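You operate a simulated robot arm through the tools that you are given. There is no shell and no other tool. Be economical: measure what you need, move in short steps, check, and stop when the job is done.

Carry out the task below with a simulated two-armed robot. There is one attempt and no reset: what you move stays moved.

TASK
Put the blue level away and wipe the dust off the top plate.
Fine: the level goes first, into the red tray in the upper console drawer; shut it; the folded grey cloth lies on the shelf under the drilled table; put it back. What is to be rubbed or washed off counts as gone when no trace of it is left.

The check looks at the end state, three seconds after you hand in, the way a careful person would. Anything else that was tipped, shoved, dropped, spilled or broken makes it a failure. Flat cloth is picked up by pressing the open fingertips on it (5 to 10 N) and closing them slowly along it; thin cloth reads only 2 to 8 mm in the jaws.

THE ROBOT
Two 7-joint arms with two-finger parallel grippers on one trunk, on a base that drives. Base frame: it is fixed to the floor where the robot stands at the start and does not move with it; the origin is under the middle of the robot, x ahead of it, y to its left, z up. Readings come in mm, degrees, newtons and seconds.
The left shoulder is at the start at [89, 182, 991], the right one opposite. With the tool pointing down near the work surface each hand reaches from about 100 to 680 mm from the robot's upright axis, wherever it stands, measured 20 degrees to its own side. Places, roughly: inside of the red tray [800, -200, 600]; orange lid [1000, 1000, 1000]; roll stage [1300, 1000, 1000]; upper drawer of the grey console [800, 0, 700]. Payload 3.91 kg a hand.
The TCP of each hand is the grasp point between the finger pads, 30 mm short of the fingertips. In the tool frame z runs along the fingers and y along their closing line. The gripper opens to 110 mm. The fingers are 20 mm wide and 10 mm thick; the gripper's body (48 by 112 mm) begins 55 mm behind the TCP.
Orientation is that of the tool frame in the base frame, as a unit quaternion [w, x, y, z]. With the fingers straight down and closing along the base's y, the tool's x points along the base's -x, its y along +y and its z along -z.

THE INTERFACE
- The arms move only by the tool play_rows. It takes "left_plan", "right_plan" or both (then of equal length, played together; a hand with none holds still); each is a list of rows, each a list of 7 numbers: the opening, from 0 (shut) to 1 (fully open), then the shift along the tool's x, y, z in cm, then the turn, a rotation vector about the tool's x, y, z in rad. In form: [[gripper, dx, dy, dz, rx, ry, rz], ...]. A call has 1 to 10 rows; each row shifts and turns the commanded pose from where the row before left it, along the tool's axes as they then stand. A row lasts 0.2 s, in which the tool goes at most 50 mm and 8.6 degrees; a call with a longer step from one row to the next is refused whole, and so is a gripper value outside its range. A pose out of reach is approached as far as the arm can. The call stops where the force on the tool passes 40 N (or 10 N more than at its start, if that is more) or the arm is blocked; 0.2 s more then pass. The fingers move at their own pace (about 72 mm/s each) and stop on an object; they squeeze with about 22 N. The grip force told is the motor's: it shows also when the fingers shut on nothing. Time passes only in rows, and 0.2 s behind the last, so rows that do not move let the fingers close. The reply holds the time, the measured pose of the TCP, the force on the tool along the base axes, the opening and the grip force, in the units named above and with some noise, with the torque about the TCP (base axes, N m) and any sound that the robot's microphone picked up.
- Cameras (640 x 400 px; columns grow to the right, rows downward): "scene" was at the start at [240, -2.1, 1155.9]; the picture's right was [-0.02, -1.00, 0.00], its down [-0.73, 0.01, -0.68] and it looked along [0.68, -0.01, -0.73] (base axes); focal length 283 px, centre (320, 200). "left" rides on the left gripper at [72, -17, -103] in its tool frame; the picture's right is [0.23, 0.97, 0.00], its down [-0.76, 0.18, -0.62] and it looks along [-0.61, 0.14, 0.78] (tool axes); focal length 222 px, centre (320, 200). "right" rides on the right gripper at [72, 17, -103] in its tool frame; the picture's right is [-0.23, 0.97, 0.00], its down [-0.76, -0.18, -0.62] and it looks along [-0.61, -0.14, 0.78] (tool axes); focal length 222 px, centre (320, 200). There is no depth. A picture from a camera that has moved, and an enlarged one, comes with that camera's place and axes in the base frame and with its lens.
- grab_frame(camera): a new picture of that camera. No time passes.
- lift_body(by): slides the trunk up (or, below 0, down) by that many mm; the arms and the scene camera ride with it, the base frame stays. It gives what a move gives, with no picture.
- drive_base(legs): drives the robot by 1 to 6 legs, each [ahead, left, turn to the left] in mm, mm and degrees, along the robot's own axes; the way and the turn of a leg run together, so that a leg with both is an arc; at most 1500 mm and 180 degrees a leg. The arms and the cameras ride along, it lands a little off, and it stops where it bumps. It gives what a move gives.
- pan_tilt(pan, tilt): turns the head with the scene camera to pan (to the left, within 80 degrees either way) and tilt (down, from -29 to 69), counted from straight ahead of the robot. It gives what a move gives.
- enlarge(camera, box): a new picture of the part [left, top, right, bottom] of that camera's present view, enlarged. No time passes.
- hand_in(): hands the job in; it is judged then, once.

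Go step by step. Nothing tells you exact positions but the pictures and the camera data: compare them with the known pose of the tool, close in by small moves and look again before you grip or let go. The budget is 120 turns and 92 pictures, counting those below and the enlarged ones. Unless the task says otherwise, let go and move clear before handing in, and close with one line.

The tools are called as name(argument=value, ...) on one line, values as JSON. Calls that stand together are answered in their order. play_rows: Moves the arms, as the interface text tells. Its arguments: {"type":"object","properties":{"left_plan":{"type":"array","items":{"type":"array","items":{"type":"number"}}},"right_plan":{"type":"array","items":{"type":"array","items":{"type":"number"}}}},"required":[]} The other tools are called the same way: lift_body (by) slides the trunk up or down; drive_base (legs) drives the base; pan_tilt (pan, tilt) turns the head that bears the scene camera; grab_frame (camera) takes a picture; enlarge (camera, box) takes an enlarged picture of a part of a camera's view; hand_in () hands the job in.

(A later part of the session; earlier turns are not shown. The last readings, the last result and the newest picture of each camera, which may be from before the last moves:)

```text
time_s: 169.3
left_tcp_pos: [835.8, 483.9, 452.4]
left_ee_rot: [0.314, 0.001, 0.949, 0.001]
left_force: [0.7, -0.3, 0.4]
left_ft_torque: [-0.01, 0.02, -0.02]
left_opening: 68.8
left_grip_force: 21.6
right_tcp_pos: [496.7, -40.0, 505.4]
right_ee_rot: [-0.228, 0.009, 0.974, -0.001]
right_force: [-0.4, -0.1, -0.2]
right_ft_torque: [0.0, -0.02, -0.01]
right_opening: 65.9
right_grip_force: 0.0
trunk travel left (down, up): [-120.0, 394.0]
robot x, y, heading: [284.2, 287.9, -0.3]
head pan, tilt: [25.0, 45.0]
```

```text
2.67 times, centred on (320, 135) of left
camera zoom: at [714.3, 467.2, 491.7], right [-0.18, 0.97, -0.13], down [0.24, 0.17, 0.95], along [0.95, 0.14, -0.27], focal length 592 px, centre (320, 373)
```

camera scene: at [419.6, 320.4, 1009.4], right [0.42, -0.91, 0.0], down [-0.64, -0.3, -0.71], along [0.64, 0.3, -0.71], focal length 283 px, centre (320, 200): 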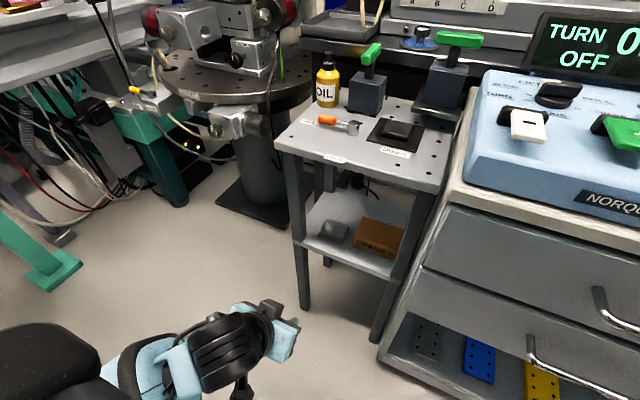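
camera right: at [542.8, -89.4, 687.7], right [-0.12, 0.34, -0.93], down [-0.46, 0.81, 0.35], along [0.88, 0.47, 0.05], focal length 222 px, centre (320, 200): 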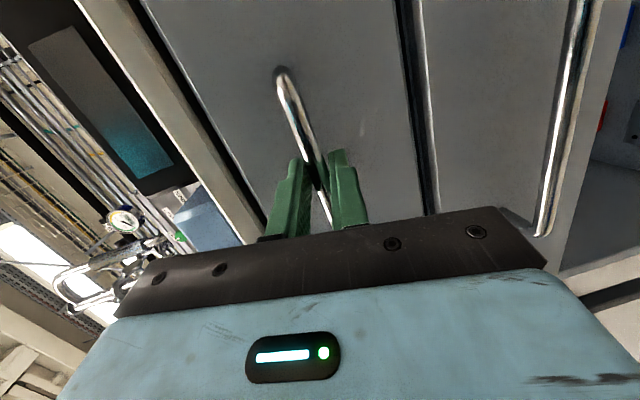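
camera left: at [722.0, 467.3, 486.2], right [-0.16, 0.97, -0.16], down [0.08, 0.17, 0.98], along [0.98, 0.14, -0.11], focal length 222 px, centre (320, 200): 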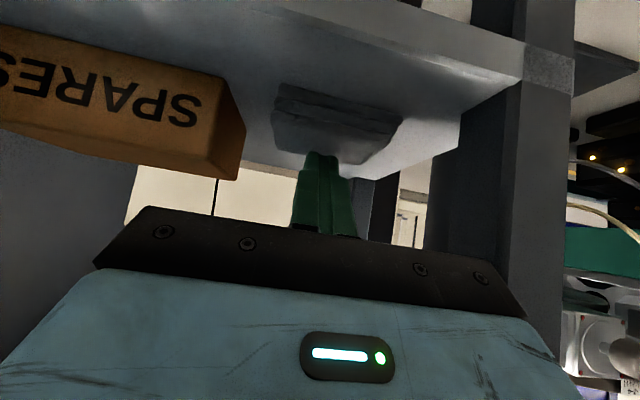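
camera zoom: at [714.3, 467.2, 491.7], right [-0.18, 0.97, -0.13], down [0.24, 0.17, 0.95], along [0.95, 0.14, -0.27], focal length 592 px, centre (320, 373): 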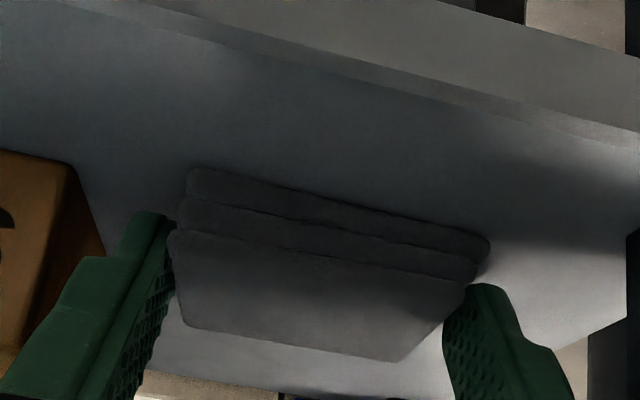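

The folded cloth holds firm at 69 mm with 22 N. I lift it 15 mm and check.

play_rows(left_plan=[[0.3, -0.12, 0, -0.16, 0, 0, 0], [0.3, -0.18, 0, -0.24, 0, 0, 0], [0.3, -0.24, 0, -0.32, 0, 0, 0], [0.3, -0.36, 0, -0.48, 0, 0, 0], [0.3, 0, 0, 0, 0, 0, 0]])

enlarge(camera="left", box=[200, 60, 440, 210])

```text
time_s: 170.5
left_tcp_pos: [836.9, 484.1, 467.1]
left_ee_rot: [0.314, 0.001, 0.949, 0.001]
left_force: [0.2, -0.5, -0.5]
left_ft_torque: [-0.03, -0.03, -0.01]
left_opening: 68.6
left_grip_force: 22.1
right_tcp_pos: [496.4, -42.4, 504.5]
right_ee_rot: [-0.227, 0.009, 0.974, 0.0]
right_force: [-1.4, -0.2, 0.1]
right_ft_torque: [-0.03, -0.02, 0.01]
right_opening: 66.2
right_grip_force: 0.0
trunk travel left (down, up): [-120.0, 394.0]
robot x, y, heading: [284.8, 289.0, -0.2]
head pan, tilt: [25.0, 45.0]
```

```text
2.67 times, centred on (320, 135) of left
camera zoom: at [715.0, 467.1, 507.0], right [-0.18, 0.97, -0.13], down [0.24, 0.17, 0.95], along [0.95, 0.14, -0.27], focal length 592 px, centre (320, 373)
```

zoom: 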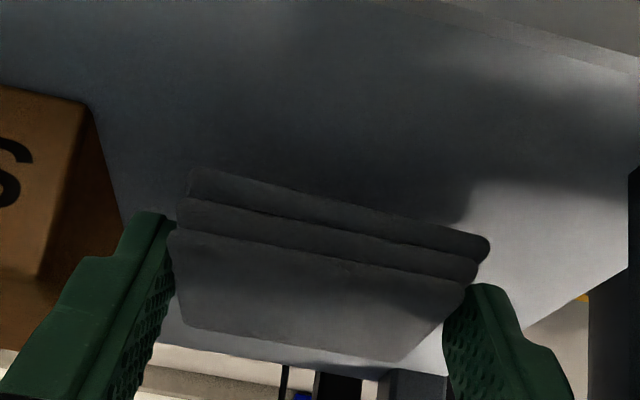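

The cloth is held flat. I slide it out from under the table, back off and raise the trunk.

play_rows(left_plan=[[0.3, 1.2, 0, -1.0, 0, 0, 0], [0.3, 1.6, 0, -1.3, 0, 0, 0], [0.3, 1.6, 0, -1.3, 0, 0, 0], [0.3, 1.6, 0, -1.3, 0, 0, 0], [0.3, 1.6, 0, -1.3, 0, 0, 0], [0.3, 1.6, 0, -1.3, 0, 0, 0]])

drive_base(legs=[[-250, 0, 0]])

lift_body(by=350)

play_rows(left_plan=[[0.3, -1.5, 0, -2, 0, 0, 0], [0.3, -1.5, 0, -2, 0, 0, 0], [0.3, -1.5, 0, -2, 0, 0, 0], [0.3, -1.5, 0, -2, 0, 0, 0], [0.3, -1.5, 0, -2, 0, 0, 0], [0.3, -1.5, 0, -2, 0, 0, 0], [0.3, -1.5, 0, -2, 0, 0, 0], [0.3, -1.5, 0, -2, 0, 0, 0], [0.3, -1.5, 0, -2, 0, 0, 0], [0.3, -1.5, 0, -2, 0, 0, 0]])

play_rows(left_plan=[[0.3, -1.5, 0, -2, 0, 0, 0], [0.3, -1.5, 0, -2, 0, 0, 0], [0.3, -1.5, 0, -2, 0, 0, 0], [0.3, 0, 0, 0, 0, 0, 0]])

grab_frame(camera="left")

```text
time_s: 171.9
left_tcp_pos: [716.9, 484.5, 471.9]
left_ee_rot: [0.315, 0.001, 0.949, 0.001]
left_force: [0.5, -0.7, -0.9]
left_ft_torque: [-0.04, 0.02, 0.01]
left_opening: 68.8
left_grip_force: 21.6
right_tcp_pos: [495.0, -41.0, 506.2]
right_ee_rot: [-0.228, 0.01, 0.974, 0.0]
right_force: [-0.2, -0.2, 0.3]
right_ft_torque: [0.02, -0.01, -0.01]
right_opening: 66.0
right_grip_force: 0.1
trunk travel left (down, up): [-120.0, 394.0]
robot x, y, heading: [287.8, 283.0, -0.1]
head pan, tilt: [25.0, 45.0]
```

```text
time_s: 173.8
left_tcp_pos: [462.1, 482.3, 472.3]
left_ee_rot: [0.314, 0.005, 0.949, 0.001]
left_force: [0.0, 0.7, -1.3]
left_ft_torque: [-0.02, 0.01, -0.01]
left_opening: 68.9
left_grip_force: 21.8
right_tcp_pos: [236.8, -41.1, 506.6]
right_ee_rot: [-0.228, 0.013, 0.974, 0.001]
right_force: [0.9, 0.8, 0.1]
right_ft_torque: [-0.01, -0.02, -0.02]
right_opening: 65.9
right_grip_force: 0.1
trunk travel left (down, up): [-120.0, 394.0]
robot x, y, heading: [26.9, 289.2, -0.6]
head pan, tilt: [25.0, 45.0]
```

```text
time_s: 177.2
left_tcp_pos: [461.4, 482.4, 821.5]
left_ee_rot: [0.313, 0.005, 0.95, 0.0]
left_force: [-0.7, -0.4, -0.5]
left_ft_torque: [0.0, 0.0, 0.01]
left_opening: 68.5
left_grip_force: 22.3
right_tcp_pos: [236.6, -39.9, 856.2]
right_ee_rot: [-0.228, 0.013, 0.974, 0.001]
right_force: [0.4, 0.6, 0.8]
right_ft_torque: [0.0, 0.03, 0.02]
right_opening: 66.2
right_grip_force: 0.0
trunk travel left (down, up): [-470.0, 44.0]
robot x, y, heading: [25.9, 286.5, -0.4]
head pan, tilt: [25.0, 45.0]
```

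```text
time_s: 179.2
left_tcp_pos: [468.5, 531.6, 1030.6]
left_ee_rot: [0.313, 0.005, 0.946, 0.085]
left_force: [-0.6, -0.8, 0.5]
left_ft_torque: [-0.03, -0.04, 0.03]
left_opening: 68.8
left_grip_force: 21.7
left hand out of reach, approached as far as the arm can: row 9, 10
right_tcp_pos: [237.8, -41.6, 855.8]
right_ee_rot: [-0.227, 0.013, 0.974, 0.0]
right_force: [-0.5, 0.3, 0.0]
right_ft_torque: [-0.02, 0.04, -0.04]
right_opening: 66.2
right_grip_force: 0.0
trunk travel left (down, up): [-470.0, 44.0]
robot x, y, heading: [27.1, 286.3, -0.4]
head pan, tilt: [25.0, 45.0]
stopped in row 10 (left hand): the arm was blocked; the commanded pose is now the measured one
```

```text
time_s: 179.8
left_tcp_pos: [474.1, 567.7, 1060.4]
left_ee_rot: [0.308, -0.001, 0.939, 0.154]
left_force: [0.0, -0.6, -0.9]
left_ft_torque: [-0.02, 0.04, 0.0]
left_opening: 68.2
left_grip_force: 22.0
left hand out of reach, approached as far as the arm can: row 2
right_tcp_pos: [236.7, -40.8, 855.4]
right_ee_rot: [-0.228, 0.013, 0.973, 0.001]
right_force: [0.9, 0.0, 0.6]
right_ft_torque: [0.01, 0.01, 0.0]
right_opening: 66.1
right_grip_force: 0.0
trunk travel left (down, up): [-470.0, 44.0]
robot x, y, heading: [23.7, 287.9, -0.5]
head pan, tilt: [25.0, 45.0]
stopped in row 2 (left hand): the arm was blocked; the commanded pose is now the measured one
```

```text
19 pictures are left
camera left: at [355.2, 528.4, 1091.9], right [-0.28, 0.95, 0.15], down [0.24, -0.08, 0.97], along [0.93, 0.31, -0.2], focal length 222 px, centre (320, 200)
```

left: 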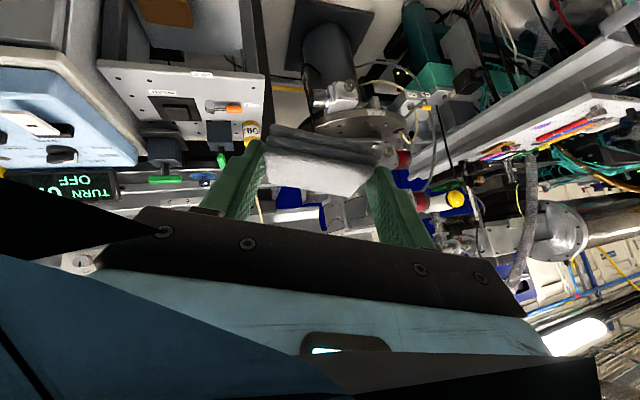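

The arm ran out of reach upward this close to the body. I extend the hand forward, undo the slight yaw, then continue up.

play_rows(left_plan=[[0.3, -1.9, -1, 1.4, 0, 0, 0], [0.3, -1.9, -1.5, 1.4, 0.098, 0, -0.032], [0.3, -1.9, -1.5, 1.4, 0.098, 0, -0.032], [0.3, -1.9, -1.5, 1.4, 0.098, 0, -0.032], [0.3, -1.9, -1.5, 1.4, 0, 0, 0], [0.3, -1.9, -1, 1.4, 0, 0, 0], [0.3, 0, 0, 0, 0, 0, 0]])

play_rows(left_plan=[[0.3, -1.2, 0, -1.6, 0, 0, 0], [0.3, -1.2, 0, -1.6, 0, 0, 0], [0.3, -1.2, 0, -1.6, 0, 0, 0], [0.3, -1.2, 0, -1.6, 0, 0, 0], [0.3, 0, 0, 0, 0, 0, 0]])

```text
time_s: 181.4
left_tcp_pos: [617.5, 493.5, 1051.1]
left_ee_rot: [0.313, -0.002, 0.95, -0.001]
left_force: [0.7, -0.1, -0.4]
left_ft_torque: [-0.02, 0.02, -0.02]
left_opening: 68.7
left_grip_force: 21.9
right_tcp_pos: [236.8, -40.4, 855.4]
right_ee_rot: [-0.228, 0.013, 0.974, 0.0]
right_force: [-0.2, 0.2, -0.2]
right_ft_torque: [0.0, 0.01, 0.01]
right_opening: 66.0
right_grip_force: 0.0
trunk travel left (down, up): [-470.0, 44.0]
robot x, y, heading: [28.5, 290.2, -0.3]
head pan, tilt: [25.0, 45.0]
```

```text
time_s: 182.6
left_tcp_pos: [618.4, 494.3, 1129.1]
left_ee_rot: [0.311, -0.001, 0.95, 0.0]
left_force: [0.2, 0.4, 0.0]
left_ft_torque: [0.01, 0.04, 0.01]
left_opening: 68.5
left_grip_force: 22.4
right_tcp_pos: [237.4, -41.3, 855.5]
right_ee_rot: [-0.228, 0.013, 0.974, 0.001]
right_force: [0.7, 0.4, 0.1]
right_ft_torque: [-0.05, 0.03, -0.03]
right_opening: 65.9
right_grip_force: 0.1
trunk travel left (down, up): [-470.0, 44.0]
robot x, y, heading: [30.5, 289.8, -0.5]
head pan, tilt: [25.0, 45.0]
```

drive_base(legs=[[-100, 0, 0.3], [0, 613, 0]])

play_rows(left_plan=[[0.3, 0, -2, 0, 0, 0, 0], [0.3, 0, -2, 0, 0, 0, 0], [0.3, 0, -2, 0, 0, 0, 0], [0.3, 0, -2, 0, 0, 0, 0], [0.3, 0, -2, 0, 0, 0, 0]])

```text
time_s: 189.2
left_tcp_pos: [518.9, 1111.1, 1129.5]
left_ee_rot: [0.312, -0.003, 0.95, 0.0]
left_force: [-0.2, -0.8, 0.1]
left_ft_torque: [0.03, 0.0, 0.04]
left_opening: 68.7
left_grip_force: 22.2
right_tcp_pos: [139.6, 573.8, 854.9]
right_ee_rot: [-0.228, 0.011, 0.974, 0.0]
right_force: [-0.4, -0.6, 0.1]
right_ft_torque: [0.01, -0.03, -0.02]
right_opening: 66.0
right_grip_force: 0.1
trunk travel left (down, up): [-470.0, 44.0]
robot x, y, heading: [-70.6, 899.4, -0.1]
head pan, tilt: [25.0, 45.0]
```

```text
time_s: 190.6
left_tcp_pos: [526.7, 1040.9, 1133.0]
left_ee_rot: [0.318, -0.02, 0.948, 0.021]
left_force: [-0.3, -0.2, 0.9]
left_ft_torque: [0.02, 0.0, 0.0]
left_opening: 68.6
left_grip_force: 22.2
right_tcp_pos: [141.1, 574.6, 855.9]
right_ee_rot: [-0.227, 0.009, 0.974, 0.0]
right_force: [-0.2, 0.2, 0.6]
right_ft_torque: [0.04, 0.0, -0.03]
right_opening: 65.9
right_grip_force: 0.2
trunk travel left (down, up): [-470.0, 44.0]
robot x, y, heading: [-69.8, 902.2, -0.5]
head pan, tilt: [25.0, 45.0]
stopped in row 5 (left hand): the arm was blocked; the commanded pose is now the measured one
```

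play_rows(left_plan=[[0.3, 0, 1, 0, 0.052, 0.012, 0.025], [0.3, -1.8, 1, 1.35, 0, 0, 0], [0.3, -1.8, 1, 1.35, 0, 0, 0], [0.3, -1.8, 0, 1.35, 0, 0, 0], [0.3, -1.8, 0, 1.35, 0, 0, 0], [0.3, 0, 0, 0, 0, 0, 0]])

play_rows(left_plan=[[0.3, 0, -2, 0, 0, 0, 0], [0.3, 0, -2, 0, 0, 0, 0], [0.3, 0, -2, 0, 0, 0, 0]])

```text
time_s: 192.0
left_tcp_pos: [617.5, 1067.3, 1134.3]
left_ee_rot: [0.313, 0.001, 0.95, -0.002]
left_force: [0.2, 0.7, 0.5]
left_ft_torque: [-0.03, 0.01, 0.01]
left_opening: 68.9
left_grip_force: 21.5
right_tcp_pos: [140.5, 573.5, 855.0]
right_ee_rot: [-0.227, 0.01, 0.974, 0.0]
right_force: [-0.6, 0.4, -0.2]
right_ft_torque: [-0.03, 0.02, -0.04]
right_opening: 66.2
right_grip_force: 0.0
trunk travel left (down, up): [-470.0, 44.0]
robot x, y, heading: [-73.0, 899.0, -0.2]
head pan, tilt: [25.0, 45.0]
```

```text
time_s: 192.8
left_tcp_pos: [615.0, 1007.4, 1133.9]
left_ee_rot: [0.314, 0.0, 0.949, -0.002]
left_force: [0.7, -0.4, -0.5]
left_ft_torque: [0.03, -0.05, 0.0]
left_opening: 68.6
left_grip_force: 22.3
right_tcp_pos: [139.9, 574.3, 855.8]
right_ee_rot: [-0.228, 0.01, 0.974, 0.0]
right_force: [-0.3, -0.6, 0.2]
right_ft_torque: [-0.01, -0.02, -0.02]
right_opening: 66.1
right_grip_force: 0.0
trunk travel left (down, up): [-470.0, 44.0]
robot x, y, heading: [-68.8, 903.2, -0.4]
head pan, tilt: [25.0, 45.0]
```

At longer reach the sideways motion is free. I drive forward so the cloth hovers over the plate, and look.

drive_base(legs=[[500, 0, 0.3], [50, 0, 0]])

pan_tilt(pan=5, tilt=30)

grab_frame(camera="left")

enlarge(camera="scene", box=[200, 140, 400, 265])

```text
time_s: 196.3
left_tcp_pos: [1160.9, 1011.0, 1134.5]
left_ee_rot: [0.312, -0.002, 0.95, 0.0]
left_force: [-0.6, -0.5, 0.2]
left_ft_torque: [0.01, 0.01, 0.0]
left_opening: 68.8
left_grip_force: 22.0
right_tcp_pos: [686.9, 575.1, 853.4]
right_ee_rot: [-0.228, 0.008, 0.974, -0.001]
right_force: [0.2, 0.8, -0.4]
right_ft_torque: [0.02, -0.01, -0.02]
right_opening: 66.1
right_grip_force: 0.0
trunk travel left (down, up): [-470.0, 44.0]
robot x, y, heading: [474.5, 902.2, 0.1]
head pan, tilt: [25.0, 45.0]
```

```text
time_s: 197.1
left_tcp_pos: [1159.8, 1010.9, 1136.3]
left_ee_rot: [0.313, -0.001, 0.95, -0.001]
left_force: [-0.7, 0.5, -0.7]
left_ft_torque: [-0.01, 0.0, 0.02]
left_opening: 68.6
left_grip_force: 22.0
right_tcp_pos: [687.8, 575.7, 856.5]
right_ee_rot: [-0.228, 0.007, 0.974, -0.001]
right_force: [0.0, -0.2, -0.6]
right_ft_torque: [-0.04, 0.0, 0.02]
right_opening: 65.7
right_grip_force: 0.1
trunk travel left (down, up): [-470.0, 44.0]
robot x, y, heading: [474.4, 899.3, -0.0]
head pan, tilt: [5.0, 30.0]
```

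```text
18 pictures are left
camera left: at [1038.6, 994.3, 1175.1], right [-0.19, 0.97, -0.14], down [0.24, 0.18, 0.95], along [0.95, 0.14, -0.27], focal length 222 px, centre (320, 200)
```

left: 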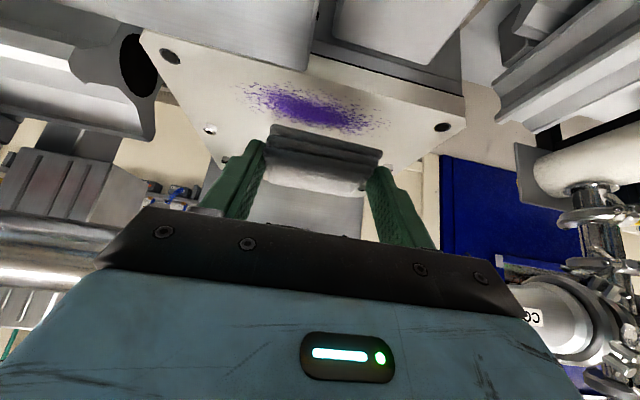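

```text
3.20 times, centred on (300, 202) of scene
camera zoom: at [631.7, 910.0, 1421.8], right [0.09, -1.0, 0.0], down [-0.5, -0.05, -0.87], along [0.86, 0.08, -0.5], focal length 905 px, centre (384, 192)
```

zoom: 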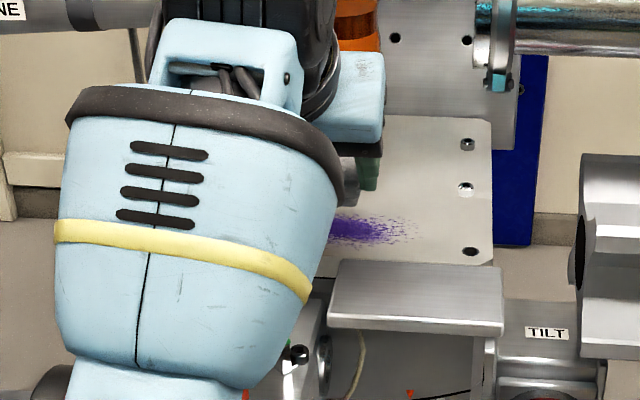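

Dust spans x 1162–1212, y 940–1066 — nearly one cloth width. I move to its left end and lower the cloth onto the plate gently.

play_rows(left_plan=[[0.3, 0, 2.1, 0, 0, 0, 0], [0.3, 0, 2.1, 0, 0, 0, 0], [0.3, 0.4, 0, 0.95, 0, 0, 0], [0.3, 0.4, 0, 0.95, 0, 0, 0], [0.3, 0.4, 0, 0.9, 0, 0, 0], [0.3, 0, 0, 0, 0, 0, 0]])

play_rows(left_plan=[[0.3, 0.06, 0, 0.08, 0, 0, 0], [0.3, 0.06, 0, 0.08, 0, 0, 0], [0.3, 0.06, 0, 0.08, 0, 0, 0]])

```text
time_s: 198.5
left_tcp_pos: [1167.7, 1052.3, 1105.7]
left_ee_rot: [0.313, -0.002, 0.95, -0.001]
left_force: [-0.7, 0.0, -1.3]
left_ft_torque: [0.04, -0.02, 0.01]
left_opening: 68.7
left_grip_force: 21.9
right_tcp_pos: [686.9, 575.3, 855.1]
right_ee_rot: [-0.227, 0.007, 0.974, -0.001]
right_force: [-0.2, -0.4, -0.7]
right_ft_torque: [0.0, 0.05, 0.01]
right_opening: 66.2
right_grip_force: 0.1
trunk travel left (down, up): [-470.0, 44.0]
robot x, y, heading: [473.5, 901.3, -0.2]
head pan, tilt: [5.0, 30.0]
```

```text
time_s: 199.3
left_tcp_pos: [1166.1, 1051.9, 1102.9]
left_ee_rot: [0.313, -0.001, 0.95, -0.002]
left_force: [0.4, 0.4, -0.4]
left_ft_torque: [0.0, -0.01, 0.03]
left_opening: 68.8
left_grip_force: 21.8
right_tcp_pos: [687.0, 575.0, 854.8]
right_ee_rot: [-0.227, 0.007, 0.974, -0.001]
right_force: [0.0, 0.3, -0.2]
right_ft_torque: [-0.05, -0.01, 0.03]
right_opening: 66.2
right_grip_force: 0.1
trunk travel left (down, up): [-470.0, 44.0]
robot x, y, heading: [476.9, 904.6, 0.4]
head pan, tilt: [5.0, 30.0]
```

play_rows(left_plan=[[0.3, 0.06, 0, 0.08, 0, 0, 0], [0.3, 0.06, 0, 0.08, 0, 0, 0], [0.3, 0.06, 0, 0.08, 0, 0, 0]])

```text
time_s: 200.1
left_tcp_pos: [1167.3, 1051.8, 1098.9]
left_ee_rot: [0.313, -0.002, 0.95, -0.001]
left_force: [0.2, 0.1, -0.7]
left_ft_torque: [0.03, 0.02, 0.02]
left_opening: 68.9
left_grip_force: 22.2
right_tcp_pos: [687.0, 574.2, 855.5]
right_ee_rot: [-0.228, 0.007, 0.974, -0.001]
right_force: [-0.6, 0.2, -0.3]
right_ft_torque: [-0.02, -0.01, 0.0]
right_opening: 66.1
right_grip_force: 0.0
trunk travel left (down, up): [-470.0, 44.0]
robot x, y, heading: [474.0, 903.1, 0.0]
head pan, tilt: [5.0, 30.0]
```

play_rows(left_plan=[[0.3, 0.06, 0, 0.08, 0, 0, 0], [0.3, 0.06, 0, 0.08, 0, 0, 0], [0.3, 0.06, 0, 0.08, 0, 0, 0]])

enlarge(camera="left", box=[140, 20, 460, 220])

```text
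time_s: 200.9
left_tcp_pos: [1167.2, 1053.1, 1096.2]
left_ee_rot: [0.313, -0.001, 0.95, -0.001]
left_force: [0.0, -0.1, 0.5]
left_ft_torque: [-0.03, -0.01, -0.03]
left_opening: 68.8
left_grip_force: 21.7
right_tcp_pos: [687.9, 575.5, 855.4]
right_ee_rot: [-0.227, 0.006, 0.974, -0.001]
right_force: [-0.4, 0.5, 0.0]
right_ft_torque: [-0.04, 0.0, -0.01]
right_opening: 66.2
right_grip_force: 0.1
trunk travel left (down, up): [-470.0, 44.0]
robot x, y, heading: [473.5, 903.2, 0.1]
head pan, tilt: [5.0, 30.0]
```

```text
2.00 times, centred on (300, 120) of left
camera zoom: at [1046.0, 1035.6, 1136.2], right [-0.19, 0.97, -0.14], down [0.24, 0.18, 0.95], along [0.95, 0.14, -0.27], focal length 444 px, centre (360, 360)
```

zoom: 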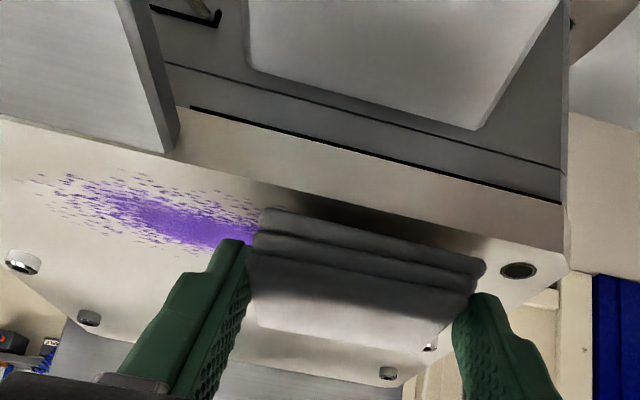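

play_rows(left_plan=[[0.3, 0.06, 0, 0.08, 0, 0, 0], [0.3, 0.06, 0, 0.08, 0, 0, 0], [0.3, 0.06, 0, 0.08, 0, 0, 0]])

```text
time_s: 201.7
left_tcp_pos: [1167.5, 1052.1, 1093.2]
left_ee_rot: [0.314, -0.002, 0.95, 0.0]
left_force: [0.3, 0.1, -0.4]
left_ft_torque: [0.01, -0.02, -0.01]
left_opening: 68.5
left_grip_force: 22.2
right_tcp_pos: [688.7, 575.7, 855.5]
right_ee_rot: [-0.227, 0.007, 0.974, -0.001]
right_force: [0.7, -0.2, -0.3]
right_ft_torque: [0.01, -0.03, 0.02]
right_opening: 66.2
right_grip_force: 0.1
trunk travel left (down, up): [-470.0, 44.0]
robot x, y, heading: [469.8, 900.1, 0.2]
head pan, tilt: [5.0, 30.0]
```

play_rows(left_plan=[[0.3, 0.06, 0, 0.08, 0, 0, 0], [0.3, 0.06, 0, 0.08, 0, 0, 0], [0.3, 0.06, 0, 0.08, 0, 0, 0]])

```text
time_s: 202.5
left_tcp_pos: [1167.3, 1052.9, 1091.9]
left_ee_rot: [0.313, -0.001, 0.95, -0.002]
left_force: [0.0, -0.5, -0.5]
left_ft_torque: [0.02, 0.01, 0.02]
left_opening: 68.6
left_grip_force: 21.9
right_tcp_pos: [689.5, 575.4, 855.3]
right_ee_rot: [-0.228, 0.007, 0.974, -0.001]
right_force: [-0.3, 0.4, 0.0]
right_ft_torque: [0.0, -0.01, 0.0]
right_opening: 66.1
right_grip_force: 0.0
trunk travel left (down, up): [-470.0, 44.0]
robot x, y, heading: [472.9, 902.6, 0.2]
head pan, tilt: [5.0, 30.0]
```

play_rows(left_plan=[[0.3, 0.06, 0, 0.08, 0, 0, 0], [0.3, 0.06, 0, 0.08, 0, 0, 0]])

enlarge(camera="left", box=[140, 20, 460, 220])

```text
time_s: 203.1
left_tcp_pos: [1167.7, 1051.6, 1088.7]
left_ee_rot: [0.313, -0.002, 0.95, 0.0]
left_force: [-0.1, -0.4, -1.2]
left_ft_torque: [0.02, 0.02, 0.0]
left_opening: 68.5
left_grip_force: 21.3
right_tcp_pos: [687.9, 576.0, 855.1]
right_ee_rot: [-0.228, 0.007, 0.974, -0.001]
right_force: [-0.2, 0.4, -0.4]
right_ft_torque: [0.0, 0.0, -0.04]
right_opening: 66.0
right_grip_force: 0.0
trunk travel left (down, up): [-470.0, 44.0]
robot x, y, heading: [472.8, 899.2, 0.1]
head pan, tilt: [5.0, 30.0]
```

```text
2.00 times, centred on (300, 120) of left
camera zoom: at [1046.1, 1035.8, 1127.9], right [-0.19, 0.97, -0.14], down [0.24, 0.18, 0.95], along [0.95, 0.14, -0.27], focal length 444 px, centre (360, 360)
```

zoom: 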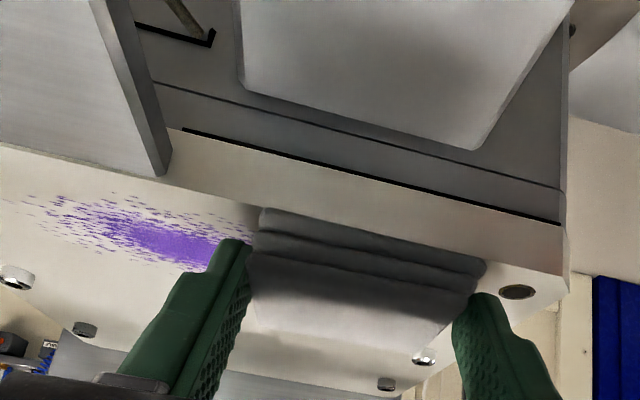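

play_rows(left_plan=[[0.3, 0.06, 0, 0.08, 0, 0, 0], [0.3, 0.06, 0, 0.08, 0, 0, 0], [0.3, 0.06, 0, 0.08, 0, 0, 0]])

```text
time_s: 203.9
left_tcp_pos: [1166.9, 1051.8, 1087.2]
left_ee_rot: [0.315, -0.003, 0.949, -0.001]
left_force: [1.2, -0.9, 3.6]
left_ft_torque: [0.11, -0.13, -0.08]
left_opening: 68.7
left_grip_force: 22.4
right_tcp_pos: [687.9, 575.0, 855.2]
right_ee_rot: [-0.227, 0.007, 0.974, -0.001]
right_force: [0.3, 1.3, 0.1]
right_ft_torque: [0.01, -0.01, 0.0]
right_opening: 66.3
right_grip_force: 0.1
trunk travel left (down, up): [-470.0, 44.0]
robot x, y, heading: [475.6, 903.2, 0.1]
head pan, tilt: [5.0, 30.0]
```

Contact (3.6 N). I press slightly more and sweep right across the dust.

play_rows(left_plan=[[0.3, 0.06, 0, 0.08, 0, 0, 0], [0.3, 0, -1, 0, 0, 0, 0], [0.3, 0, -1.2, 0, 0, 0, 0], [0.3, 0, -1.2, 0, 0, 0, 0], [0.3, 0, -1.2, 0, 0, 0, 0], [0.3, 0, -1.2, 0, 0, 0, 0], [0.3, 0, -1.2, 0, 0, 0, 0], [0.3, 0, -1.2, 0, 0, 0, 0], [0.3, 0, -1.2, 0, 0, 0, 0], [0.3, 0, -1, 0, 0, 0, 0]])

grab_frame(camera="left")

```text
time_s: 206.1
left_tcp_pos: [1166.5, 949.9, 1087.4]
left_ee_rot: [0.314, -0.002, 0.95, -0.002]
left_force: [0.2, 9.8, 15.8]
left_ft_torque: [0.48, -0.17, 0.15]
left_opening: 68.8
left_grip_force: 22.5
right_tcp_pos: [686.7, 575.6, 855.4]
right_ee_rot: [-0.226, 0.007, 0.974, -0.002]
right_force: [-1.1, 0.4, 0.1]
right_ft_torque: [0.01, 0.0, -0.01]
right_opening: 66.0
right_grip_force: 0.2
trunk travel left (down, up): [-470.0, 44.0]
robot x, y, heading: [477.1, 901.4, 0.2]
head pan, tilt: [5.0, 30.0]
```

```text
14 pictures are left
camera left: at [1045.0, 934.5, 1125.5], right [-0.19, 0.97, -0.14], down [0.24, 0.18, 0.95], along [0.95, 0.14, -0.27], focal length 222 px, centre (320, 200)
```

left: 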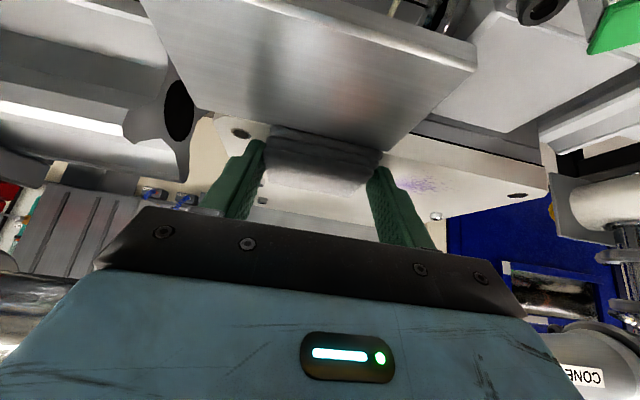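

The dust is coming off. I continue with overlapping strokes at different depths.

play_rows(left_plan=[[0.3, -0.02, 1, -0.03, 0, 0, 0], [0.3, 0, 1.2, 0, 0, 0, 0], [0.3, 0, 1.2, 0, 0, 0, 0], [0.3, 0, 1.2, 0, 0, 0, 0], [0.3, 0, 1.2, 0, 0, 0, 0], [0.3, 0, 1.2, 0, 0, 0, 0], [0.3, 0, 1.2, 0, 0, 0, 0], [0.3, 0, 1.2, 0, 0, 0, 0], [0.3, 0, 1.0, 0, 0, 0, 0]])

play_rows(left_plan=[[0.3, -1.44, -0.5, 1.07, 0, 0, 0], [0.3, 0, -1.2, 0, 0, 0, 0], [0.3, 0, -1.2, 0, 0, 0, 0], [0.3, 0, -1.2, 0, 0, 0, 0], [0.3, 0, -1.2, 0, 0, 0, 0], [0.3, 0, -1.2, 0, 0, 0, 0], [0.3, 0, -1.2, 0, 0, 0, 0], [0.3, 0, -1.2, 0, 0, 0, 0], [0.3, 0, -1.2, 0, 0, 0, 0], [0.3, 0, -0.5, 0, 0, 0, 0]])

play_rows(left_plan=[[0.3, 0, 1, 0, 0, 0, 0], [0.3, 0, 1.2, 0, 0, 0, 0], [0.3, 0, 1.2, 0, 0, 0, 0], [0.3, 0, 1.2, 0, 0, 0, 0], [0.3, 0, 1.2, 0, 0, 0, 0], [0.3, 0, 1.2, 0, 0, 0, 0], [0.3, 0, 1.2, 0, 0, 0, 0], [0.3, 0, 1.2, 0, 0, 0, 0], [0.3, 0, 1.0, 0, 0, 0, 0]])

```text
time_s: 208.1
left_tcp_pos: [1166.3, 1051.4, 1086.9]
left_ee_rot: [0.313, -0.002, 0.95, 0.0]
left_force: [0.8, -6.2, 8.7]
left_ft_torque: [-0.18, -0.22, -0.18]
left_opening: 68.7
left_grip_force: 22.2
right_tcp_pos: [687.6, 574.9, 855.0]
right_ee_rot: [-0.227, 0.007, 0.974, -0.001]
right_force: [-0.1, 0.9, 0.2]
right_ft_torque: [-0.02, -0.04, -0.02]
right_opening: 66.2
right_grip_force: 0.1
trunk travel left (down, up): [-470.0, 44.0]
robot x, y, heading: [472.7, 903.7, 0.1]
head pan, tilt: [5.0, 30.0]
```

```text
time_s: 210.3
left_tcp_pos: [1184.2, 946.3, 1085.1]
left_ee_rot: [0.313, -0.001, 0.95, -0.002]
left_force: [-0.8, 2.2, 2.9]
left_ft_torque: [0.1, -0.02, 0.05]
left_opening: 68.5
left_grip_force: 22.0
right_tcp_pos: [688.0, 574.6, 855.1]
right_ee_rot: [-0.227, 0.008, 0.974, -0.001]
right_force: [0.2, -0.6, -0.7]
right_ft_torque: [0.01, -0.01, -0.02]
right_opening: 65.9
right_grip_force: 0.2
trunk travel left (down, up): [-470.0, 44.0]
robot x, y, heading: [472.1, 905.1, 0.2]
head pan, tilt: [5.0, 30.0]
```

```text
time_s: 212.3
left_tcp_pos: [1184.0, 1049.6, 1085.8]
left_ee_rot: [0.312, -0.001, 0.95, -0.001]
left_force: [-0.1, -0.9, 2.3]
left_ft_torque: [-0.05, 0.0, 0.0]
left_opening: 68.5
left_grip_force: 21.7
right_tcp_pos: [687.8, 575.0, 855.3]
right_ee_rot: [-0.227, 0.007, 0.974, -0.001]
right_force: [-0.2, -0.2, 0.3]
right_ft_torque: [-0.02, 0.0, 0.0]
right_opening: 66.3
right_grip_force: 0.1
trunk travel left (down, up): [-470.0, 44.0]
robot x, y, heading: [474.2, 903.8, 0.3]
head pan, tilt: [5.0, 30.0]
```

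play_rows(left_plan=[[0.3, 0.09, -1, 0.12, 0, 0, 0], [0.3, 0, -1.2, 0, 0, 0, 0], [0.3, 0, -1.2, 0, 0, 0, 0], [0.3, 0, -1.2, 0, 0, 0, 0], [0.3, 0, -1.2, 0, 0, 0, 0], [0.3, 0, -1.2, 0, 0, 0, 0], [0.3, 0, -1.2, 0, 0, 0, 0], [0.3, 0, -1.2, 0, 0, 0, 0], [0.3, 0, -1.0, 0, 0, 0, 0]])

play_rows(left_plan=[[0.3, 0.8, 1, -0.6, 0, 0, 0], [0.3, 0, 1.2, 0, 0, 0, 0], [0.3, 0, 1.2, 0, 0, 0, 0], [0.3, 0, 1.2, 0, 0, 0, 0], [0.3, 0, 1.2, 0, 0, 0, 0], [0.3, 0, 1.2, 0, 0, 0, 0], [0.3, 0, 1.2, 0, 0, 0, 0], [0.3, 0, 1.2, 0, 0, 0, 0], [0.3, 0, 1.0, 0, 0, 0, 0]])

play_rows(left_plan=[[0.3, -0.6, 0, -0.8, 0, 0, 0], [0.3, -1.2, 0, -1.6, 0, 0, 0], [0.3, -1.2, 0, -1.6, 0, 0, 0], [0.3, 0, 0, 0, 0, 0, 0]])

enlarge(camera="left", box=[120, 10, 480, 235])

```text
time_s: 214.3
left_tcp_pos: [1184.0, 948.5, 1085.1]
left_ee_rot: [0.315, -0.003, 0.949, -0.002]
left_force: [0.6, 11.1, 16.2]
left_ft_torque: [0.5, -0.31, 0.25]
left_opening: 68.8
left_grip_force: 21.7
right_tcp_pos: [686.3, 575.8, 857.2]
right_ee_rot: [-0.226, 0.007, 0.974, -0.002]
right_force: [0.1, 0.8, 0.1]
right_ft_torque: [-0.01, -0.05, -0.02]
right_opening: 66.3
right_grip_force: 0.0
trunk travel left (down, up): [-470.0, 44.0]
robot x, y, heading: [480.3, 903.5, -0.1]
head pan, tilt: [5.0, 30.0]
```

```text
time_s: 216.3
left_tcp_pos: [1172.3, 1049.8, 1085.8]
left_ee_rot: [0.315, -0.002, 0.949, 0.001]
left_force: [-2.3, -8.3, 19.0]
left_ft_torque: [0.18, -0.11, -0.04]
left_opening: 68.7
left_grip_force: 22.5
right_tcp_pos: [687.8, 573.4, 855.5]
right_ee_rot: [-0.226, 0.007, 0.974, 0.001]
right_force: [1.2, -0.6, 1.0]
right_ft_torque: [-0.02, 0.02, -0.01]
right_opening: 66.5
right_grip_force: 0.0
trunk travel left (down, up): [-470.0, 44.0]
robot x, y, heading: [474.8, 902.9, 0.2]
head pan, tilt: [5.0, 30.0]
```

```text
time_s: 217.3
left_tcp_pos: [1174.5, 1049.8, 1133.4]
left_ee_rot: [0.312, -0.002, 0.95, 0.0]
left_force: [0.1, 0.4, -1.0]
left_ft_torque: [-0.01, -0.02, 0.01]
left_opening: 68.8
left_grip_force: 22.0
right_tcp_pos: [687.0, 575.3, 855.5]
right_ee_rot: [-0.228, 0.007, 0.974, -0.001]
right_force: [-0.7, -0.3, 0.2]
right_ft_torque: [0.0, -0.02, 0.02]
right_opening: 66.0
right_grip_force: 0.1
trunk travel left (down, up): [-470.0, 44.0]
robot x, y, heading: [476.6, 900.0, -0.0]
head pan, tilt: [5.0, 30.0]
```

```text
1.78 times, centred on (300, 122) of left
camera zoom: at [1053.9, 1033.7, 1173.8], right [-0.19, 0.97, -0.14], down [0.24, 0.18, 0.95], along [0.95, 0.14, -0.27], focal length 395 px, centre (356, 338)
```

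zoom: 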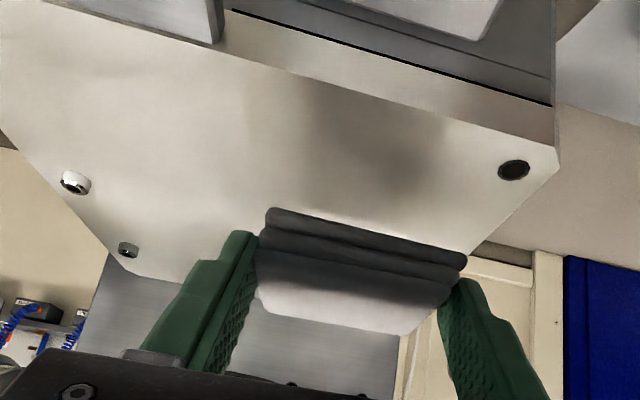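

The plate looks clean from here. I back out and check from above with the scene camera.

drive_base(legs=[[-550, 0, 0]])

drive_base(legs=[[0, -613, 0.1]])

pan_tilt(pan=28, tilt=16)

grab_frame(camera="scene")

```text
time_s: 220.4
left_tcp_pos: [633.3, 1051.4, 1134.1]
left_ee_rot: [0.312, -0.006, 0.95, 0.001]
left_force: [-0.5, 0.0, 0.1]
left_ft_torque: [-0.02, 0.03, -0.01]
left_opening: 68.9
left_grip_force: 22.1
right_tcp_pos: [151.2, 573.0, 855.8]
right_ee_rot: [-0.227, 0.002, 0.974, -0.003]
right_force: [0.1, 0.0, -0.2]
right_ft_torque: [0.0, -0.01, 0.0]
right_opening: 66.0
right_grip_force: 0.0
trunk travel left (down, up): [-470.0, 44.0]
robot x, y, heading: [-66.6, 897.4, 1.0]
head pan, tilt: [5.0, 30.0]
```

```text
time_s: 226.2
left_tcp_pos: [642.6, 455.7, 1134.6]
left_ee_rot: [0.313, -0.014, 0.95, 0.003]
left_force: [0.9, 0.1, 0.1]
left_ft_torque: [-0.04, -0.02, 0.0]
left_opening: 68.5
left_grip_force: 21.9
right_tcp_pos: [168.9, -31.4, 854.8]
right_ee_rot: [-0.228, -0.006, 0.974, -0.003]
right_force: [-0.4, 0.3, 0.1]
right_ft_torque: [-0.02, -0.01, 0.04]
right_opening: 66.0
right_grip_force: 0.1
trunk travel left (down, up): [-470.0, 44.0]
robot x, y, heading: [-51.7, 287.9, 1.7]
head pan, tilt: [5.0, 30.0]
```

```text
time_s: 227.1
left_tcp_pos: [642.6, 455.9, 1134.5]
left_ee_rot: [0.313, -0.015, 0.95, 0.004]
left_force: [-0.1, -0.3, -0.6]
left_ft_torque: [0.01, -0.04, 0.0]
left_opening: 68.6
left_grip_force: 22.4
right_tcp_pos: [169.6, -31.0, 855.6]
right_ee_rot: [-0.227, -0.006, 0.974, -0.004]
right_force: [-0.4, 0.4, 0.1]
right_ft_torque: [0.02, 0.0, -0.02]
right_opening: 66.0
right_grip_force: 0.0
trunk travel left (down, up): [-470.0, 44.0]
robot x, y, heading: [-51.9, 289.7, 1.8]
head pan, tilt: [28.0, 16.0]
```

```text
12 pictures are left
camera scene: at [95.5, 337.3, 1444.3], right [0.49, -0.87, 0.0], down [-0.24, -0.14, -0.96], along [0.84, 0.47, -0.28], focal length 283 px, centre (320, 200)
```

scene: 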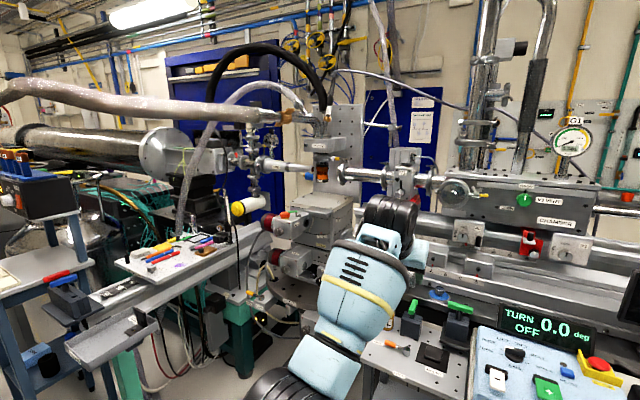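

enlarge(camera="scene", box=[276, 178, 364, 233])

```text
7.27 times, centred on (320, 206) of scene
camera zoom: at [95.5, 337.3, 1444.3], right [0.49, -0.87, 0.0], down [-0.24, -0.14, -0.96], along [0.84, 0.47, -0.28], focal length 2057 px, centre (320, 160)
```

zoom: 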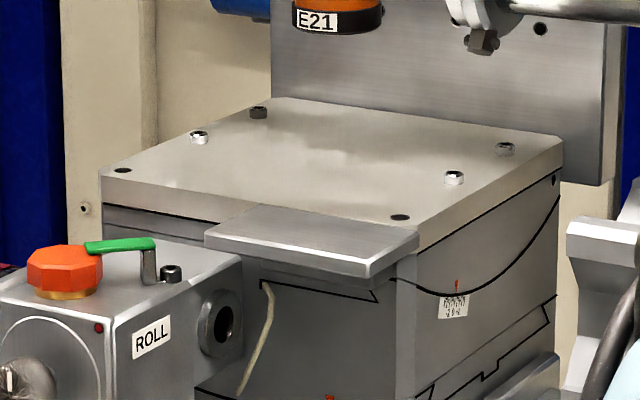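

The plate shows no trace of dust. Now I return the cloth: straighten the heading, draw the hand in and lower it.

drive_base(legs=[[-20, 0, -1.8]])

play_rows(left_plan=[[0.3, 2, 0.5, -1.5, 0, 0, 0], [0.3, 2, 0.5, -1.5, 0, 0, 0], [0.3, 2, 0.5, -1.5, 0, 0, 0], [0.3, 2, 0.5, -1.5, 0, 0, 0], [0.3, 0.8, 0, 1.1, 0, 0, 0], [0.3, 1.5, 0, 2, 0, 0, 0], [0.3, 1.5, 0, 2, 0, 0, 0], [0.3, 1.5, 0, 2, 0, 0, 0], [0.3, 1.5, 0, 2, 0, 0, 0]])

play_rows(left_plan=[[0.3, 1.5, 0, 2, 0, 0, 0], [0.3, 1.5, 0, 2, 0, 0, 0], [0.3, 1.5, 0, 2, 0, 0, 0], [0.3, 1.5, 0, 2, 0, 0, 0], [0.3, 1.5, 0, 2, 0, 0, 0], [0.3, 1.5, 0, 2, 0, 0, 0], [0.3, 1.5, 0, 2, 0, 0, 0], [0.3, 1.2, 0, 1.6, 0, 0, 0]])

lift_body(by=-350)

```text
time_s: 227.9
left_tcp_pos: [629.7, 434.4, 1133.7]
left_ee_rot: [0.312, 0.0, 0.95, -0.001]
left_force: [0.1, 0.1, 0.1]
left_ft_torque: [-0.01, -0.01, 0.01]
left_opening: 68.5
left_grip_force: 21.9
right_tcp_pos: [138.9, -39.0, 855.6]
right_ee_rot: [-0.227, 0.01, 0.974, 0.0]
right_force: [0.0, -0.2, 0.6]
right_ft_torque: [0.02, 0.01, 0.02]
right_opening: 65.8
right_grip_force: 0.1
trunk travel left (down, up): [-470.0, 44.0]
robot x, y, heading: [-71.6, 290.4, -0.2]
head pan, tilt: [28.0, 16.0]
```

```text
time_s: 229.9
left_tcp_pos: [527.9, 454.8, 1021.1]
left_ee_rot: [0.313, 0.0, 0.95, -0.001]
left_force: [0.2, 0.6, -0.7]
left_ft_torque: [0.0, 0.02, 0.02]
left_opening: 68.6
left_grip_force: 22.3
right_tcp_pos: [138.0, -38.8, 855.4]
right_ee_rot: [-0.227, 0.01, 0.974, 0.0]
right_force: [-0.1, 0.2, -0.1]
right_ft_torque: [-0.03, 0.0, 0.02]
right_opening: 66.0
right_grip_force: 0.0
trunk travel left (down, up): [-470.0, 44.0]
robot x, y, heading: [-75.6, 288.8, -0.3]
head pan, tilt: [28.0, 16.0]
```

```text
time_s: 231.7
left_tcp_pos: [526.1, 452.4, 825.6]
left_ee_rot: [0.313, 0.002, 0.95, -0.002]
left_force: [-1.0, -0.7, 1.1]
left_ft_torque: [0.04, 0.01, 0.01]
left_opening: 68.8
left_grip_force: 22.1
right_tcp_pos: [138.4, -38.4, 856.2]
right_ee_rot: [-0.227, 0.009, 0.974, -0.001]
right_force: [0.3, -1.0, -0.5]
right_ft_torque: [0.02, -0.04, 0.01]
right_opening: 66.2
right_grip_force: 0.0
trunk travel left (down, up): [-470.0, 44.0]
robot x, y, heading: [-72.3, 288.1, -0.3]
head pan, tilt: [28.0, 16.0]
```

```text
time_s: 235.1
left_tcp_pos: [526.3, 452.7, 476.8]
left_ee_rot: [0.313, 0.001, 0.95, -0.002]
left_force: [1.4, 0.0, 0.1]
left_ft_torque: [-0.01, -0.01, -0.02]
left_opening: 68.7
left_grip_force: 22.0
right_tcp_pos: [139.4, -38.2, 505.6]
right_ee_rot: [-0.227, 0.009, 0.974, 0.0]
right_force: [0.2, 0.0, 0.4]
right_ft_torque: [-0.01, 0.03, 0.0]
right_opening: 66.2
right_grip_force: 0.0
trunk travel left (down, up): [-120.0, 394.0]
robot x, y, heading: [-73.2, 288.0, -0.3]
head pan, tilt: [28.0, 16.0]
```

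play_rows(left_plan=[[0.3, 2.2, 0.8, -1.65, 0, 0, 0], [0.3, 2.2, 0.8, -1.65, 0, 0, 0], [0.3, 2.2, 0.8, -1.65, 0, 0, 0], [0.3, 2.2, 0.7, -1.65, 0, 0, 0], [0.3, 0, 0, 0, 0, 0, 0]])

drive_base(legs=[[315, 0, 0.2]])

grab_frame(camera="left")

```text
time_s: 236.3
left_tcp_pos: [415.1, 485.3, 478.7]
left_ee_rot: [0.313, 0.001, 0.95, -0.002]
left_force: [0.3, 0.8, -0.5]
left_ft_torque: [-0.01, 0.02, -0.01]
left_opening: 68.7
left_grip_force: 22.2
right_tcp_pos: [137.6, -38.6, 505.3]
right_ee_rot: [-0.227, 0.01, 0.974, -0.001]
right_force: [0.8, 0.0, -0.5]
right_ft_torque: [-0.01, 0.02, 0.01]
right_opening: 66.1
right_grip_force: 0.1
trunk travel left (down, up): [-120.0, 394.0]
robot x, y, heading: [-74.1, 294.8, -0.3]
head pan, tilt: [28.0, 16.0]
```

```text
time_s: 238.4
left_tcp_pos: [725.1, 487.6, 479.4]
left_ee_rot: [0.312, -0.002, 0.95, -0.001]
left_force: [-0.8, -0.1, -0.1]
left_ft_torque: [0.05, -0.01, -0.02]
left_opening: 68.7
left_grip_force: 21.6
right_tcp_pos: [450.1, -38.6, 505.6]
right_ee_rot: [-0.227, 0.007, 0.974, -0.001]
right_force: [-1.1, 0.7, 0.1]
right_ft_torque: [0.01, 0.03, 0.02]
right_opening: 66.1
right_grip_force: 0.0
trunk travel left (down, up): [-120.0, 394.0]
robot x, y, heading: [238.1, 287.6, 0.3]
head pan, tilt: [28.0, 16.0]
```

```text
10 pictures are left
camera left: at [604.3, 470.8, 519.1], right [-0.19, 0.97, -0.14], down [0.24, 0.18, 0.95], along [0.95, 0.14, -0.27], focal length 222 px, centre (320, 200)
```

left: 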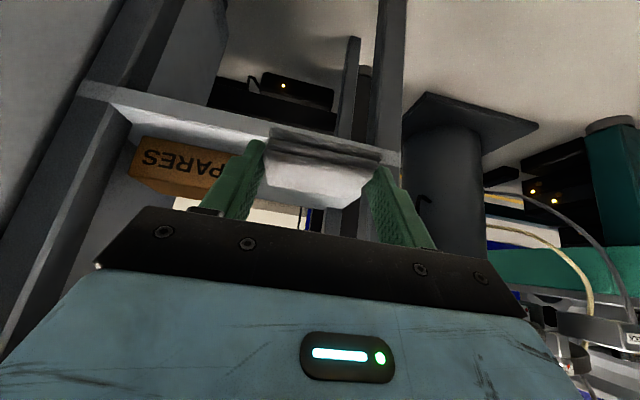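

play_rows(left_plan=[[0.3, -1.49, -0.1, 1.1, 0, 0, 0], [0.3, -1.49, -0.1, 1.1, 0, 0, 0], [0.3, -1.49, -0.1, 1.1, 0, 0, 0], [0.3, -1.49, 0, 1.1, 0, 0, 0], [0.3, -1.49, 0, 1.1, 0, 0, 0], [0.3, -1.49, 0, 1.1, 0, 0, 0], [0.3, 0, 0, 0, 0, 0, 0]])

grab_frame(camera="left")

```text
time_s: 240.0
left_tcp_pos: [837.4, 484.5, 479.1]
left_ee_rot: [0.313, -0.002, 0.95, 0.0]
left_force: [-0.6, -0.5, -0.5]
left_ft_torque: [0.0, 0.0, 0.04]
left_opening: 68.8
left_grip_force: 22.1
right_tcp_pos: [449.7, -37.7, 506.1]
right_ee_rot: [-0.227, 0.007, 0.974, 0.0]
right_force: [-0.7, 0.5, 0.6]
right_ft_torque: [-0.01, 0.0, 0.01]
right_opening: 66.0
right_grip_force: 0.0
trunk travel left (down, up): [-120.0, 394.0]
robot x, y, heading: [238.7, 288.0, 0.2]
head pan, tilt: [28.0, 16.0]
```

```text
9 pictures are left
camera left: at [716.2, 467.6, 519.7], right [-0.19, 0.97, -0.14], down [0.24, 0.18, 0.95], along [0.95, 0.14, -0.27], focal length 222 px, centre (320, 200)
```

left: 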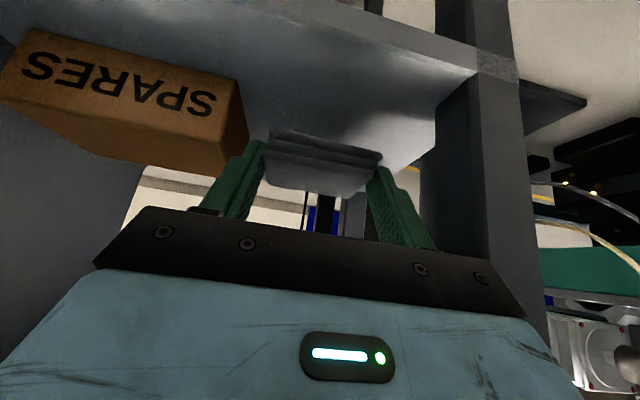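

play_rows(left_plan=[[0.3, 0.36, 0, 0.48, 0, 0, 0], [0.3, 0.36, 0, 0.48, 0, 0, 0], [0.3, 0.36, 0, 0.48, 0, 0, 0], [0.3, 0.18, 0, 0.24, 0, 0, 0], [0.3, 0.06, 0, 0.08, 0, 0, 0], [0.3, 0, 0, 0, 0, 0, 0]])

play_rows(left_plan=[[0.3, 0.06, 0, 0.08, 0, 0, 0], [0.3, 0.06, 0, 0.08, 0, 0, 0], [0.3, 0.06, 0, 0.08, 0, 0, 0]])

```text
time_s: 241.4
left_tcp_pos: [836.8, 484.4, 457.6]
left_ee_rot: [0.312, -0.002, 0.95, -0.001]
left_force: [-0.5, 0.4, 0.2]
left_ft_torque: [0.02, 0.02, -0.02]
left_opening: 68.6
left_grip_force: 22.3
right_tcp_pos: [451.0, -37.8, 505.1]
right_ee_rot: [-0.227, 0.007, 0.974, -0.002]
right_force: [0.5, 0.9, 0.6]
right_ft_torque: [-0.02, 0.0, -0.02]
right_opening: 66.0
right_grip_force: 0.1
trunk travel left (down, up): [-120.0, 394.0]
robot x, y, heading: [236.7, 288.8, -0.2]
head pan, tilt: [28.0, 16.0]
```

```text
time_s: 242.2
left_tcp_pos: [835.2, 483.9, 454.6]
left_ee_rot: [0.313, -0.003, 0.95, 0.0]
left_force: [-0.3, 0.3, -0.4]
left_ft_torque: [-0.01, 0.01, 0.0]
left_opening: 68.6
left_grip_force: 22.2
right_tcp_pos: [451.1, -36.7, 506.2]
right_ee_rot: [-0.228, 0.008, 0.974, 0.0]
right_force: [0.0, -0.2, 0.3]
right_ft_torque: [0.01, 0.01, 0.02]
right_opening: 66.1
right_grip_force: 0.1
trunk travel left (down, up): [-120.0, 394.0]
robot x, y, heading: [241.6, 292.3, 0.1]
head pan, tilt: [28.0, 16.0]
```

play_rows(left_plan=[[0.3, 0.06, 0, 0.08, 0, 0, 0], [0.3, 0.06, 0, 0.08, 0, 0, 0], [0.3, 0.06, 0, 0.08, 0, 0, 0]])

```text
time_s: 243.0
left_tcp_pos: [837.0, 484.2, 452.0]
left_ee_rot: [0.312, -0.002, 0.95, -0.001]
left_force: [-1.1, -1.3, -0.5]
left_ft_torque: [0.0, -0.01, -0.05]
left_opening: 68.6
left_grip_force: 21.9
right_tcp_pos: [451.0, -38.3, 505.2]
right_ee_rot: [-0.228, 0.007, 0.974, 0.0]
right_force: [-1.0, -0.1, 0.3]
right_ft_torque: [0.01, 0.02, 0.0]
right_opening: 66.0
right_grip_force: 0.0
trunk travel left (down, up): [-120.0, 394.0]
robot x, y, heading: [235.0, 286.5, 0.1]
head pan, tilt: [28.0, 16.0]
```

play_rows(left_plan=[[0.3, 0.06, 0, 0.08, 0, 0, 0], [0.3, 0.06, 0, 0.08, 0, 0, 0], [0.3, 0, 0, 0, 0, 0, 0]])

enlarge(camera="left", box=[200, 60, 440, 210])

```text
time_s: 243.8
left_tcp_pos: [836.9, 485.8, 450.8]
left_ee_rot: [0.313, -0.001, 0.95, -0.002]
left_force: [-1.0, -0.1, 3.7]
left_ft_torque: [0.11, -0.01, 0.03]
left_opening: 68.6
left_grip_force: 21.8
right_tcp_pos: [451.0, -36.9, 505.5]
right_ee_rot: [-0.228, 0.007, 0.974, -0.001]
right_force: [0.6, 0.2, -0.1]
right_ft_torque: [-0.02, -0.02, 0.0]
right_opening: 66.0
right_grip_force: 0.2
trunk travel left (down, up): [-120.0, 394.0]
robot x, y, heading: [237.6, 293.0, 0.1]
head pan, tilt: [28.0, 16.0]
```

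```text
2.67 times, centred on (320, 135) of left
camera zoom: at [715.7, 468.2, 489.8], right [-0.19, 0.97, -0.14], down [0.24, 0.18, 0.95], along [0.95, 0.14, -0.27], focal length 592 px, centre (320, 373)
```

zoom: 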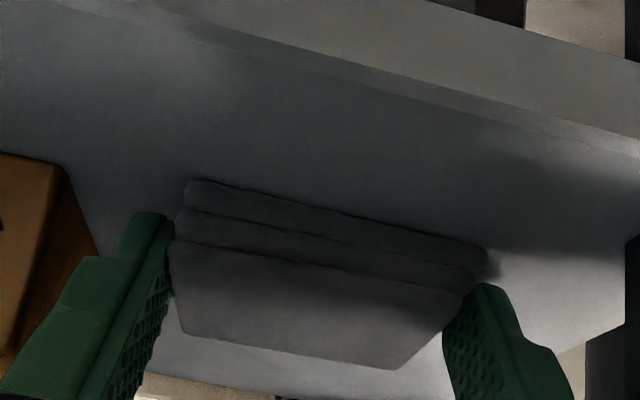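

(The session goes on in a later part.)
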